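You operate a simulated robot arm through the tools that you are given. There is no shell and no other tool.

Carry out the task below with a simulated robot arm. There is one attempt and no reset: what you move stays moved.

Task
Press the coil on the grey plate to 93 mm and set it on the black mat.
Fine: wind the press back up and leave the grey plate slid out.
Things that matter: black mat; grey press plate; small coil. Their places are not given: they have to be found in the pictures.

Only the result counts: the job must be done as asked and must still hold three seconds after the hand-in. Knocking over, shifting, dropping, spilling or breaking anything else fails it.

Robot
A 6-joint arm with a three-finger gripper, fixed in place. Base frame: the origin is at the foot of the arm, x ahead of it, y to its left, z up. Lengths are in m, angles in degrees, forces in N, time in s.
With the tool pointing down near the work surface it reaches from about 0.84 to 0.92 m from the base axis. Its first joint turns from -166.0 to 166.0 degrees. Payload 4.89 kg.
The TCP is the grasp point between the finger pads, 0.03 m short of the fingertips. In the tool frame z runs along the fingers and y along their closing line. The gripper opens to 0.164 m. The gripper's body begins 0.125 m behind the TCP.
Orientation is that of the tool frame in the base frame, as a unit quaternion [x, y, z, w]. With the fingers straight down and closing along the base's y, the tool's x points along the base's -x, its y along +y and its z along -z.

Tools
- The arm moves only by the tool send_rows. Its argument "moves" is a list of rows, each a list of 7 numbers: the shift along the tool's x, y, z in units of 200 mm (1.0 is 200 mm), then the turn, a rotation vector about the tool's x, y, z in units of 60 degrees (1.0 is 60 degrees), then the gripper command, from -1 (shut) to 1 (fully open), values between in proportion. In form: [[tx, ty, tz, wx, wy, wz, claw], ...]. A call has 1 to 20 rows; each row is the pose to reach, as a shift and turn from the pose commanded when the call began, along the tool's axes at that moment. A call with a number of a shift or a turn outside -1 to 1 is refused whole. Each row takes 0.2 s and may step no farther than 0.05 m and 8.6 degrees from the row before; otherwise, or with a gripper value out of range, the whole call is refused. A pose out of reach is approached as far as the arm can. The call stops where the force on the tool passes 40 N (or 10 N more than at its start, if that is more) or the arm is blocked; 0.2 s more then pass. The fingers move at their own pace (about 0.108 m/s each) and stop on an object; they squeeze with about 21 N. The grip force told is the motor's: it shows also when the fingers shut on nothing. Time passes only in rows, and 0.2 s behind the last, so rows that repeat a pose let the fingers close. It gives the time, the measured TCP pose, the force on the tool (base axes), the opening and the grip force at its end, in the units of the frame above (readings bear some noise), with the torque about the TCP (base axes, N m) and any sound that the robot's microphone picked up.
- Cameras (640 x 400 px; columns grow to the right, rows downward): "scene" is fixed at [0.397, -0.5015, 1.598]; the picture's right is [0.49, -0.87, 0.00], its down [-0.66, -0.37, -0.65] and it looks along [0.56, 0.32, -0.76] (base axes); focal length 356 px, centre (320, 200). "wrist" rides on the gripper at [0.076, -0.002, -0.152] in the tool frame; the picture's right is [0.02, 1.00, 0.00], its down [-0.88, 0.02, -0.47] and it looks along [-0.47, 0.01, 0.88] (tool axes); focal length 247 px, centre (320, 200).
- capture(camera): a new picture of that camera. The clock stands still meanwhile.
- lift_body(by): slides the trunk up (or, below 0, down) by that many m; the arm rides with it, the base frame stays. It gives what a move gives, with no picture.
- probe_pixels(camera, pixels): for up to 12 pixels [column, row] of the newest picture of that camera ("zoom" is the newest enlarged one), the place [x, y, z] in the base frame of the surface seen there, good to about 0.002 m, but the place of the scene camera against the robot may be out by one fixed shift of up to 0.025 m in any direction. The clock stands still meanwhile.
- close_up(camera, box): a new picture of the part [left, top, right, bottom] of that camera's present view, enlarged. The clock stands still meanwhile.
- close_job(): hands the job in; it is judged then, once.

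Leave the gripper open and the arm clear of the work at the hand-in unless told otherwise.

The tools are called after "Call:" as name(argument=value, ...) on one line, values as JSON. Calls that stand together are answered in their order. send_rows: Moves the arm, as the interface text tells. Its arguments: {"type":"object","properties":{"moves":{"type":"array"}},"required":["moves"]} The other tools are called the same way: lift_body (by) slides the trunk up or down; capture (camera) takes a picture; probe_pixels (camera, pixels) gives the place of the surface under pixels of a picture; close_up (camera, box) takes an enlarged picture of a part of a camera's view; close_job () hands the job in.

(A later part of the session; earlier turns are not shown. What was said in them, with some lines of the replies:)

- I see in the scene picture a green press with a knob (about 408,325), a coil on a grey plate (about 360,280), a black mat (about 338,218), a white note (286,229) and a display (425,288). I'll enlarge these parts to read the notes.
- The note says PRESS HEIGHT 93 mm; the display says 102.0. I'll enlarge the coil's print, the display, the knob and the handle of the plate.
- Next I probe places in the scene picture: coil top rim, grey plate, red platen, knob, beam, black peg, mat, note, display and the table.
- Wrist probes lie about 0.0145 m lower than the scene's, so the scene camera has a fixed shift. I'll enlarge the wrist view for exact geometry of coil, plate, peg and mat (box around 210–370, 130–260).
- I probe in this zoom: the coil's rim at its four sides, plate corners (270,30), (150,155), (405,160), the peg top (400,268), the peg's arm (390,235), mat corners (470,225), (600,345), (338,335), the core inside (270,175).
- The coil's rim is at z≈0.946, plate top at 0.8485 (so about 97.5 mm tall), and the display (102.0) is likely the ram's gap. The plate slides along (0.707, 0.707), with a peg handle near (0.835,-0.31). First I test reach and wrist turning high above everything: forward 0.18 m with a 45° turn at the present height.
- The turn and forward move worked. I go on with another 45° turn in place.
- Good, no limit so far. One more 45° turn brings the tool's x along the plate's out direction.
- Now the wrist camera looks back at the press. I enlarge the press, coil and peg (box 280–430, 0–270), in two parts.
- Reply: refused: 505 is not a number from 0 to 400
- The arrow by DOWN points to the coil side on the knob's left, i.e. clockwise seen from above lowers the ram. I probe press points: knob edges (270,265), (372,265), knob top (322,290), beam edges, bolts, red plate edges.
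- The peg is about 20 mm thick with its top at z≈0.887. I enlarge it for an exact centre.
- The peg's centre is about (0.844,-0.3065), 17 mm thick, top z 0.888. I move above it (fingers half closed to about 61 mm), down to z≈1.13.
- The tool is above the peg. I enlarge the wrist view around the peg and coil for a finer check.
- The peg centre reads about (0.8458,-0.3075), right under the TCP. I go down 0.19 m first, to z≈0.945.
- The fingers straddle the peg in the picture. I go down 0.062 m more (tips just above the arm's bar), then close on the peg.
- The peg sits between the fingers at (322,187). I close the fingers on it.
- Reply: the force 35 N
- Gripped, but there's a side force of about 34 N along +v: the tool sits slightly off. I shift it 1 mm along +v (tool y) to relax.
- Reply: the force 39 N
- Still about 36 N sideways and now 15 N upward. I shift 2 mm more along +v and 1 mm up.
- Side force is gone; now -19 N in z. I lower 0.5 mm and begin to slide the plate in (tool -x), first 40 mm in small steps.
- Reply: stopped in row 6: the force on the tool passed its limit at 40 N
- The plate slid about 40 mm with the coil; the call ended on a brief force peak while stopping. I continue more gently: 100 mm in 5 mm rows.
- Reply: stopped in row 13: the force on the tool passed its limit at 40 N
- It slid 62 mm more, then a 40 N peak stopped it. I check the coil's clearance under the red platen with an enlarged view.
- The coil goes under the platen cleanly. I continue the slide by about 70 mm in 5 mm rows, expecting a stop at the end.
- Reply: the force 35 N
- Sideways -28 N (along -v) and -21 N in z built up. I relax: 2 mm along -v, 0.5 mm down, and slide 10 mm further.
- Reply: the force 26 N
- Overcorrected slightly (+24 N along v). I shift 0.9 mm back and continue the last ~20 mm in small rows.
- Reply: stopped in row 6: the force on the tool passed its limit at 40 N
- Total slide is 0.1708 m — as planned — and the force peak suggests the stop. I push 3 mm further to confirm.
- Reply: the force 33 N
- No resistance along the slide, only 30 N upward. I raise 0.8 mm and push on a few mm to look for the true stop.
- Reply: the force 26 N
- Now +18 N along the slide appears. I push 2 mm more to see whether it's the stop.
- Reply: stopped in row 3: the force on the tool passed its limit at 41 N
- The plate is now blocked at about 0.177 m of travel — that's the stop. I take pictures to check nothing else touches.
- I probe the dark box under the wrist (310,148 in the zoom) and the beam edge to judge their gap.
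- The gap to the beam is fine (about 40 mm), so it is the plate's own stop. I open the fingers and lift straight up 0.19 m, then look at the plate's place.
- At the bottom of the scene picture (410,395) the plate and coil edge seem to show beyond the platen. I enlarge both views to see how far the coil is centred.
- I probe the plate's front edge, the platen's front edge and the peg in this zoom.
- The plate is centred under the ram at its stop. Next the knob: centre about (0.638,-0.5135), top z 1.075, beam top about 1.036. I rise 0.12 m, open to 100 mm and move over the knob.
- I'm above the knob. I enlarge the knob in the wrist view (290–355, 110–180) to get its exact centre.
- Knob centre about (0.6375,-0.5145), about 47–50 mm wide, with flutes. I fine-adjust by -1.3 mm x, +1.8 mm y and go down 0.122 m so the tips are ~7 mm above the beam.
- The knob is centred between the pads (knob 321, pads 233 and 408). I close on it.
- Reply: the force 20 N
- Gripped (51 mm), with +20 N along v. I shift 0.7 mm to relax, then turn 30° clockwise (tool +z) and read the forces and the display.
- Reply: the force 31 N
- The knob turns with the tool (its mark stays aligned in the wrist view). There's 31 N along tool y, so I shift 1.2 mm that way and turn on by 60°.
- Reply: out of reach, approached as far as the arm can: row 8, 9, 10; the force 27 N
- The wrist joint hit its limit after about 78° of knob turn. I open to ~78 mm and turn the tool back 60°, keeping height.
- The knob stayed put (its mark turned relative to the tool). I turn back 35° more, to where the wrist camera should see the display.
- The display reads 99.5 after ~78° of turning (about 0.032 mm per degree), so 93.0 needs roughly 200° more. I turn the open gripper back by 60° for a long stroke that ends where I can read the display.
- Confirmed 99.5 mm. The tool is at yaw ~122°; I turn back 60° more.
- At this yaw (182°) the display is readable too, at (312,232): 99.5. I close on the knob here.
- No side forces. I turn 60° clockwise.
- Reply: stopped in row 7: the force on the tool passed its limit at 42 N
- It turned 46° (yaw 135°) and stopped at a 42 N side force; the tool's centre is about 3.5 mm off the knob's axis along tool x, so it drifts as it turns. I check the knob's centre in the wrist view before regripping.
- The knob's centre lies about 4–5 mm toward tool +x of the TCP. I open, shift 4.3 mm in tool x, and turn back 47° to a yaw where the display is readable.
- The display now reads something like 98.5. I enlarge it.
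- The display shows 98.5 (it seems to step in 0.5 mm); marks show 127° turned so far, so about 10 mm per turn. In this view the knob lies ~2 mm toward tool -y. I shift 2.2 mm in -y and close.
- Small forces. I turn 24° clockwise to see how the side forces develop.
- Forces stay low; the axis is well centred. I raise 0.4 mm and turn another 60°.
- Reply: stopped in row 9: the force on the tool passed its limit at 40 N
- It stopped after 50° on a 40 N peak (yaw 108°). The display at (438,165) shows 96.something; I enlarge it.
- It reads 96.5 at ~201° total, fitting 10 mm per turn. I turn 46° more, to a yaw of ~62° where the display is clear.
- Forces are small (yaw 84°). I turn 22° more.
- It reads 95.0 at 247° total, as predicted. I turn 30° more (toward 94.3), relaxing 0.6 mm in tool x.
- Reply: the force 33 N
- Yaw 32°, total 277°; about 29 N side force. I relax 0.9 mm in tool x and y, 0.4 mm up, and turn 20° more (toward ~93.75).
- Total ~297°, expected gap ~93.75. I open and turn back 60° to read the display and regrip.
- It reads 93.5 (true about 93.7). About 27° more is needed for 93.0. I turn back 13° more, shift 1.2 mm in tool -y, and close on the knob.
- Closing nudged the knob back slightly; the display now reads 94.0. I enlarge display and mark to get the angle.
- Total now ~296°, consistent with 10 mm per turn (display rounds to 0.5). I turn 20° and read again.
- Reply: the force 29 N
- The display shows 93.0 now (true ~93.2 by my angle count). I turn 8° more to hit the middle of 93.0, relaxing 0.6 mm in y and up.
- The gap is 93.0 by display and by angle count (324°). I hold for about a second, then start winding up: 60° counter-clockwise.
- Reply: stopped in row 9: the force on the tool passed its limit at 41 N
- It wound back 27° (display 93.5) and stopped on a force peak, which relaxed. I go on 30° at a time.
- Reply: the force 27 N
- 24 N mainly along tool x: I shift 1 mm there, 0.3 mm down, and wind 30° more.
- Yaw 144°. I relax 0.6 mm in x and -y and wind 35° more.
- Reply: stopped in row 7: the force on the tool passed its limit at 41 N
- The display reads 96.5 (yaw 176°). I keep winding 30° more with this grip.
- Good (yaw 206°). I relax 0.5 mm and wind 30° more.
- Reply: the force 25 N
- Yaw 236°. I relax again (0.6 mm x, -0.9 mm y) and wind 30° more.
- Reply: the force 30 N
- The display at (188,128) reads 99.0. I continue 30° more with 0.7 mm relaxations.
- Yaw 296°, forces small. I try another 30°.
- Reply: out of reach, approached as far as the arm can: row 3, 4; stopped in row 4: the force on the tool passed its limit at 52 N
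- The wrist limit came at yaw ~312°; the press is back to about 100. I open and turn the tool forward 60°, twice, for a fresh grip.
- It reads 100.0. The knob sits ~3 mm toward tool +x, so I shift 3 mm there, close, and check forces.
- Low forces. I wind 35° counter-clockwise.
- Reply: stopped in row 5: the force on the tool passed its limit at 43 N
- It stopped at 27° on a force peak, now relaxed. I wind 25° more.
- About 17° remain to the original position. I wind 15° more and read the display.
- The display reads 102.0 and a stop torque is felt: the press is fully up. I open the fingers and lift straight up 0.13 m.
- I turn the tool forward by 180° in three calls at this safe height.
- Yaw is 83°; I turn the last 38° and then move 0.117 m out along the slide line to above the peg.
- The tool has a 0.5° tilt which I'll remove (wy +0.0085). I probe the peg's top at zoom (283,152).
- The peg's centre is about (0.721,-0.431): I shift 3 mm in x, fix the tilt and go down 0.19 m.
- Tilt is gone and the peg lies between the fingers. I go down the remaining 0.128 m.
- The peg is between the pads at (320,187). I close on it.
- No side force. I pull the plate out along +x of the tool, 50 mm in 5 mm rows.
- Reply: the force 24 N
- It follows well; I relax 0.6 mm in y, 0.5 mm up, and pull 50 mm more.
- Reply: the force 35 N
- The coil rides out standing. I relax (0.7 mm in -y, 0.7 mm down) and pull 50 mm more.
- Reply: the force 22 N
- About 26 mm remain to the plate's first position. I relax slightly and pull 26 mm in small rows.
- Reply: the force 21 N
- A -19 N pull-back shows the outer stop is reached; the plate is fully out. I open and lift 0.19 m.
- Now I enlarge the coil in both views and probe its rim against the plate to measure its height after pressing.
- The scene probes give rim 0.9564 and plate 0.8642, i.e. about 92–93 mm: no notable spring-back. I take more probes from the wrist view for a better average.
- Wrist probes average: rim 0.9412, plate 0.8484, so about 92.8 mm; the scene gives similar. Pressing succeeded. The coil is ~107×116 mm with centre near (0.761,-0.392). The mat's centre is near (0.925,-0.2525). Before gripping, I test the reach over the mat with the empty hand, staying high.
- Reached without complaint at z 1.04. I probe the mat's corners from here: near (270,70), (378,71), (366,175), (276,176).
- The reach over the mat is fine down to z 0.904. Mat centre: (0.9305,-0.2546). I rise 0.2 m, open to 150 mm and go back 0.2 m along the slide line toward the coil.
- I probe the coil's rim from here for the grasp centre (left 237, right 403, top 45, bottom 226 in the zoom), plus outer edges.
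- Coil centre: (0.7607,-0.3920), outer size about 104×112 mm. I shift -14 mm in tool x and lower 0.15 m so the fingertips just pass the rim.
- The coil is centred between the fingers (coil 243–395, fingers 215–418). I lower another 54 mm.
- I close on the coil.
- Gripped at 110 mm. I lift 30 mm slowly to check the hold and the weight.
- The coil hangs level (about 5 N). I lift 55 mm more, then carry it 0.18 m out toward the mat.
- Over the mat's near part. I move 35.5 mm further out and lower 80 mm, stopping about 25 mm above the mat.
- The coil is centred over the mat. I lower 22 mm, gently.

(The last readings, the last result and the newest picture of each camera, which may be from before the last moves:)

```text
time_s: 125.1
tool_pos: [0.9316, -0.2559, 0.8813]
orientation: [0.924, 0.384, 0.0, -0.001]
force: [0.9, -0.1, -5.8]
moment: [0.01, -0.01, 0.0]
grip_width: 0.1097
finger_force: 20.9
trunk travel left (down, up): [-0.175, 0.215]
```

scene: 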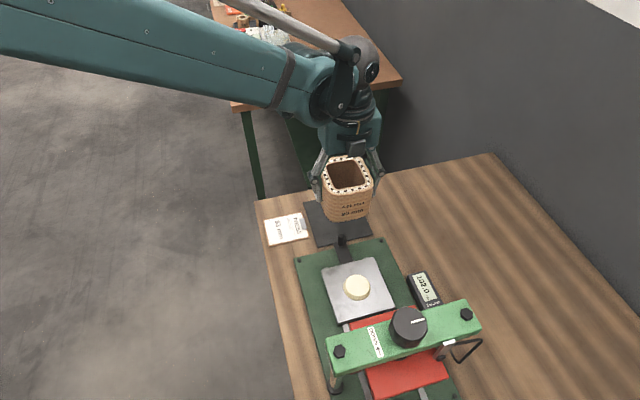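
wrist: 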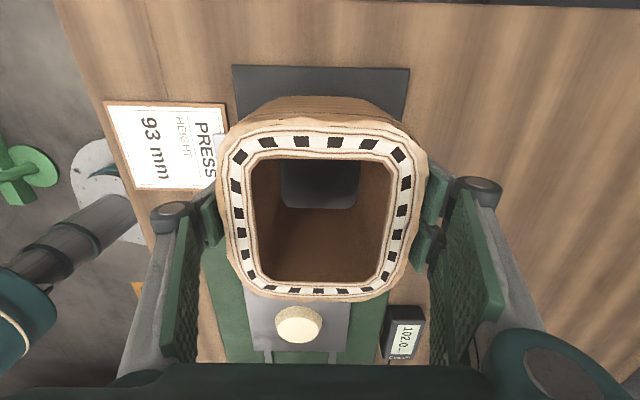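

Still hanging (-5.8 N). I lower 2 mm more.

Call:
send_rows(moves=[[0, 0, 0.005, 0, 0, 0, -1], [0, 0, 0.01, 0, 0, 0, -1], [0, 0, 0.01, 0, 0, 0, -1]])

```text
time_s: 125.9
tool_pos: [0.93, -0.2545, 0.8806]
orientation: [0.924, 0.383, 0.0, 0.0]
force: [-0.5, -0.5, -5.5]
moment: [0.0, 0.01, -0.03]
grip_width: 0.1097
finger_force: 21.1
trunk travel left (down, up): [-0.175, 0.215]
```

Still no contact. I lower 2 mm more.

Call:
send_rows(moves=[[0, 0, 0.005, 0, 0, 0, -1], [0, 0, 0.01, 0, 0, 0, -1], [0, 0, 0.01, 0, 0, 0, -1]])

```text
time_s: 126.7
tool_pos: [0.9296, -0.254, 0.8783]
orientation: [0.923, 0.384, 0.0, 0.0]
force: [0.7, -0.4, -6.6]
moment: [0.02, 0.0, -0.01]
grip_width: 0.1101
finger_force: 21.3
trunk travel left (down, up): [-0.175, 0.215]
```

Still hanging. Another 1.5 mm.

Call:
send_rows(moves=[[0, 0, 0.004, 0, 0, 0, -1], [0, 0, 0.0075, 0, 0, 0, -1], [0, 0, 0.0075, 0, 0, 0, -1]])

```text
time_s: 127.5
tool_pos: [0.9314, -0.2562, 0.8765]
orientation: [0.924, 0.383, -0.001, -0.001]
force: [-0.8, 1.9, -0.2]
moment: [0.18, 0.29, -0.07]
grip_width: 0.1097
finger_force: 20.8
trunk travel left (down, up): [-0.175, 0.215]
```

Contact: the weight is now carried by the mat (-0.2 N). I open the fingers to 128 mm slowly, holding still.

Call:
send_rows(moves=[[0, 0, 0, 0, 0, 0, 0.38], [0, 0, 0, 0, 0, 0, 0.45], [0, 0, 0, 0, 0, 0, 0.56], [0, 0, 0, 0, 0, 0, 0.56]])

Call:
capture(camera="wrist")

Call:
close_up(camera="scene", box=[250, 130, 450, 300])

```text
time_s: 128.5
tool_pos: [0.9312, -0.2554, 0.8755]
orientation: [0.924, 0.383, 0.0, 0.0]
force: [-1.1, 0.6, -0.5]
moment: [0.01, -0.01, -0.02]
grip_width: 0.1279
finger_force: 0.0
trunk travel left (down, up): [-0.175, 0.215]
```

```text
taken
```

wrist: 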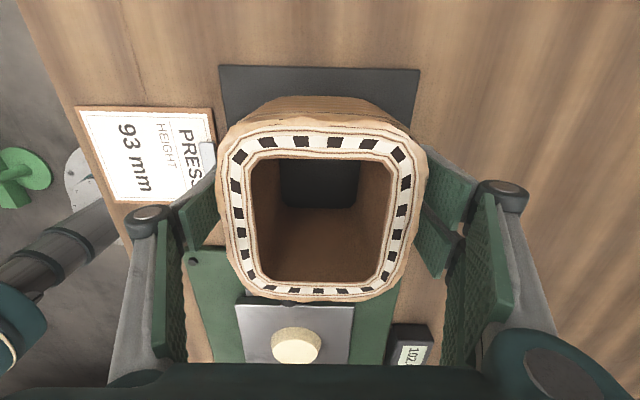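

```text
2.35 times, centred on (350, 215) of scene
```

zoom: 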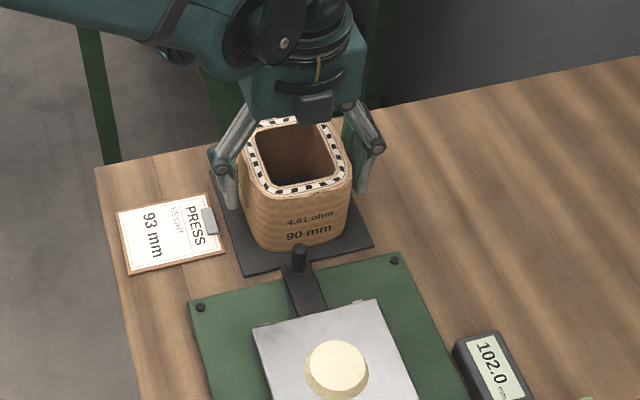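

The coil stands on the mat, fingers clear on both sides. I lift straight up 0.19 m.

Call:
send_rows(moves=[[0, 0, -0.1, 0, 0, 0, 0.56], [0, 0, -0.25, 0, 0, 0, 0.56], [0, 0, -0.4, 0, 0, 0, 0.56], [0, 0, -0.6, 0, 0, 0, 0.56], [0, 0, -0.8, 0, 0, 0, 0.56], [0, 0, -1.0, 0, 0, 0, 0.56], [0, 0, -1.0, 0, 0, 0, 0.56]])

Call:
capture(camera="wrist")

Call:
capture(camera="scene")

```text
time_s: 130.1
tool_pos: [0.9292, -0.2569, 1.0763]
orientation: [0.924, 0.383, 0.0, 0.0]
force: [-0.9, 0.2, 0.2]
moment: [-0.02, -0.09, -0.05]
grip_width: 0.1279
finger_force: 0.0
trunk travel left (down, up): [-0.175, 0.215]
```

```text
taken
```

wrist: 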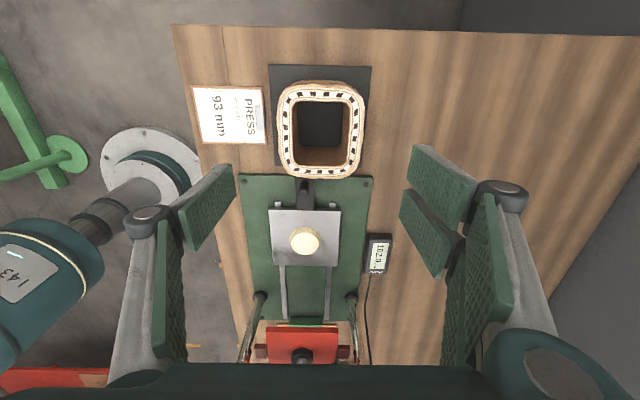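

```text
taken
```

scene: 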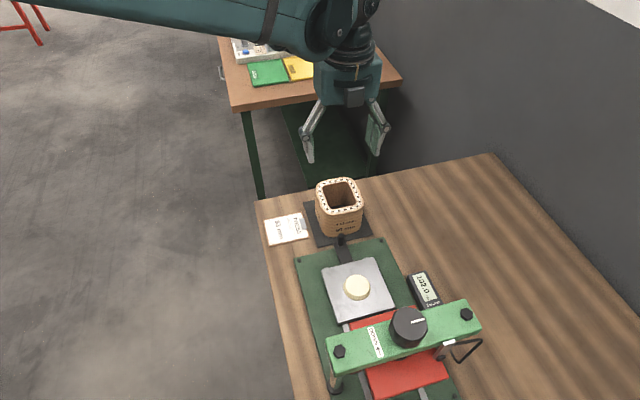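

The coil stands on the mat. I probe its rim and the mat to check place and height.

Call:
close_up(camera="wrist", box=[250, 50, 390, 200])

Call:
probe_pixels(camera="zoom", pixels=[[234, 150], [236, 200], [406, 150], [400, 200], [300, 100], [345, 100], [300, 292], [345, 292], [210, 60], [430, 65], [320, 55], [215, 200]])

Call:
close_up(camera="scene", box=[270, 160, 400, 270])

```text
2.67 times, centred on (320, 125) of wrist
```

zoom: 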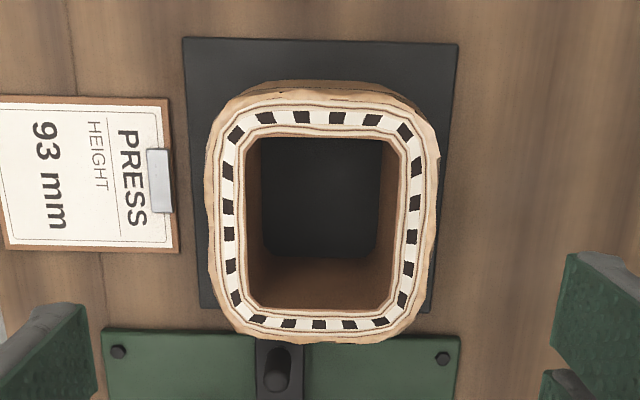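

```text
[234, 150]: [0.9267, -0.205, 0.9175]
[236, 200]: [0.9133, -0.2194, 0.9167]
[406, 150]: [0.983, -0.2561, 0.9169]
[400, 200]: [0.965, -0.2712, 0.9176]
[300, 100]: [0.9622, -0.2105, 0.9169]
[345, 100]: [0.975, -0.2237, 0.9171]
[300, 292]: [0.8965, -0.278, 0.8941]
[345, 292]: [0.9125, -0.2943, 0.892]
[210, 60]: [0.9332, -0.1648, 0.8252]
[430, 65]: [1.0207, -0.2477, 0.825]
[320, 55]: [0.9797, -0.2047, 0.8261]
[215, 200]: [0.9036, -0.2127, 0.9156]
```

```text
3.64 times, centred on (335, 215) of scene
```

zoom: 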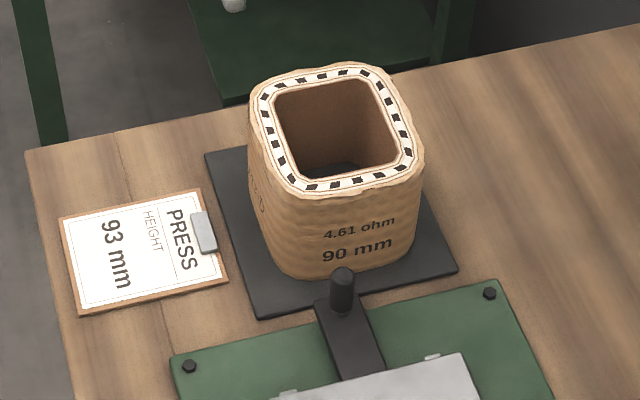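

Coil upright, centred within the mat with ~15 mm margins all round. Now I retreat: up 0.2 m with the gripper fully open.

Call:
send_rows(moves=[[0, 0, -0.2, 0, 0, 0, 1], [0, 0, -0.4, 0, 0, 0, 1], [0, 0, -0.6, 0, 0, 0, 1], [0, 0, -0.8, 0, 0, 0, 1], [0, 0, -1.0, 0, 0, 0, 1], [0, 0, -1.0, 0, 0, 0, 1]])

Call:
send_rows(moves=[[-0.13, -0.11, 0, 0, 0, 0, 1], [-0.26, -0.22, 0, 0, 0, 0, 1], [-0.39, -0.33, 0, 0, 0, 0, 1], [-0.52, -0.44, 0, 0, 0, 0, 1], [-0.65, -0.55, 0, 0, 0, 0, 1], [-0.78, -0.66, 0, 0, 0, 0, 1], [-0.91, -0.77, 0, 0, 0, 0, 1], [-0.91, -0.77, 0, 0, 0, 0, 1]])

Call:
capture(camera="scene")

Call:
capture(camera="wrist")

```text
time_s: 131.5
tool_pos: [0.9307, -0.2523, 1.2759]
orientation: [0.923, 0.384, 0.0, 0.0]
force: [-0.7, 0.7, -0.8]
moment: [-0.03, -0.05, 0.0]
grip_width: 0.1641
finger_force: 0.1
trunk travel left (down, up): [-0.175, 0.215]
```

```text
time_s: 133.3
tool_pos: [0.6924, -0.2745, 1.276]
orientation: [0.923, 0.384, 0.0, 0.0]
force: [-0.5, 0.6, 1.4]
moment: [-0.02, -0.13, -0.02]
grip_width: 0.1639
finger_force: 0.2
trunk travel left (down, up): [-0.175, 0.215]
```

```text
taken
```

scene: 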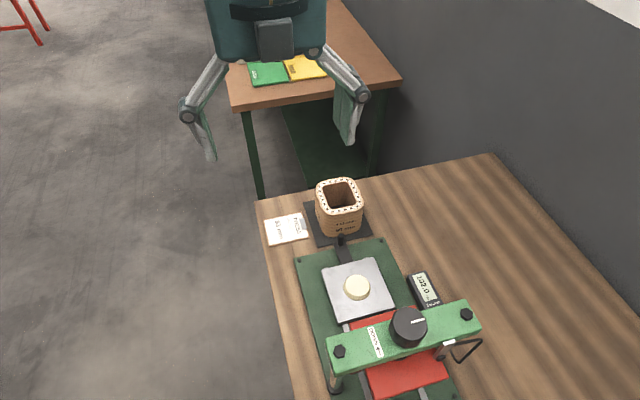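

```text
taken
```

wrist: 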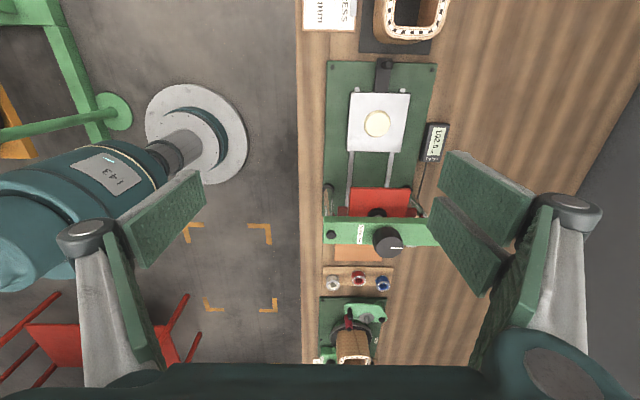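

All is in place: coil on the mat, plate out, press at 102.0. One last height check with scene probes on rim and mat.

Call:
close_up(camera="scene", box=[290, 165, 390, 260])

Call:
probe_pixels(camera="zoom", pixels=[[250, 80], [290, 68], [330, 64], [370, 85], [385, 115], [392, 145], [360, 180], [320, 190], [270, 190], [240, 150], [228, 120], [226, 90]])

Call:
probe_pixels(camera="zoom", pixels=[[190, 200], [200, 230], [205, 260], [215, 290], [235, 310], [185, 180], [420, 240], [440, 260], [410, 260], [190, 220], [210, 280], [430, 250]])

```text
4.21 times, centred on (340, 212) of scene
```

zoom: 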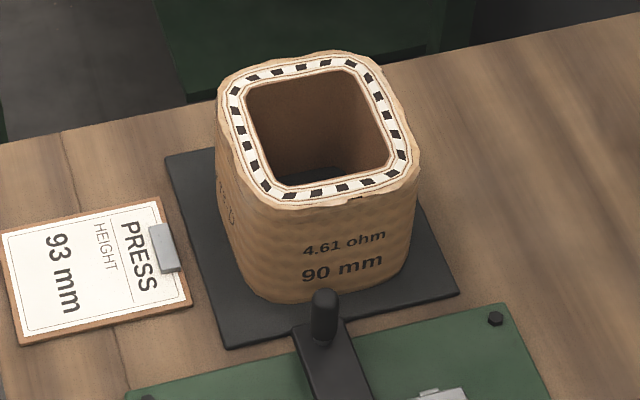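

```text
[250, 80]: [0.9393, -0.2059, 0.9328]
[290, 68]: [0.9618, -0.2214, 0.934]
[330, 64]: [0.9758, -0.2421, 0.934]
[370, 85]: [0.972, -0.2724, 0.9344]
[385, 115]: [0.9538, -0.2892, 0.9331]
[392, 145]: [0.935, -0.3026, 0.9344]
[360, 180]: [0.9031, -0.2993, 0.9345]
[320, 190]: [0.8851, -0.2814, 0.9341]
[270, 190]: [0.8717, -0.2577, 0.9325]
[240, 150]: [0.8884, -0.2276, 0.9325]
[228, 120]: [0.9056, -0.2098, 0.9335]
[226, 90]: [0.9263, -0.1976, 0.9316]
```

```text
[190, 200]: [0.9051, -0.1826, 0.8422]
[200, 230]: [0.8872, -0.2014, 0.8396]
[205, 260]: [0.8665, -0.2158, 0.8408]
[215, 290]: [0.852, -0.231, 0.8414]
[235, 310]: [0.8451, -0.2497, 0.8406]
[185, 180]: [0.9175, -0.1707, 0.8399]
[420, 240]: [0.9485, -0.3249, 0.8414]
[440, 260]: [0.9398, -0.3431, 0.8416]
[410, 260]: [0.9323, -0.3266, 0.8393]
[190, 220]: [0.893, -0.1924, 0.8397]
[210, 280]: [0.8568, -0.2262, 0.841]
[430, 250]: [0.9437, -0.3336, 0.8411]
```

The scene probes give 92.7 mm (±0.5), consistent with 93 mm. The coil is upright on the mat, the press is wound up to 102.0, the plate is slid out, and the arm is clear with the gripper open. I hand the job in.

Call:
close_job()

```text
The job is handed in.
```

The coil is pressed to 93 mm and stands upright on the black mat. The press is wound back up and the grey plate is slid out. I've handed the job in, but no verdict came back, so I don't know whether it passed.

- **Height:** the press display read 93.0 at the lowest point, and it only shows steps of 0.5 mm. My own measurements of the coil afterwards were a little lower: mostly 92.4 to 92.8 mm, with one rougher reading on the mat near 91.5. The probes are only good to about 2 mm. The coil did not spring back.
- **Position:** the coil sits near the centre of the mat, with about 15 mm to spare on each side.
- **Press and plate:** the display is back at its starting 102.0, and the plate is against its outer stop.
- **Arm:** it is clear of the work with the gripper fully open, and I saw nothing else moved in the last pictures.
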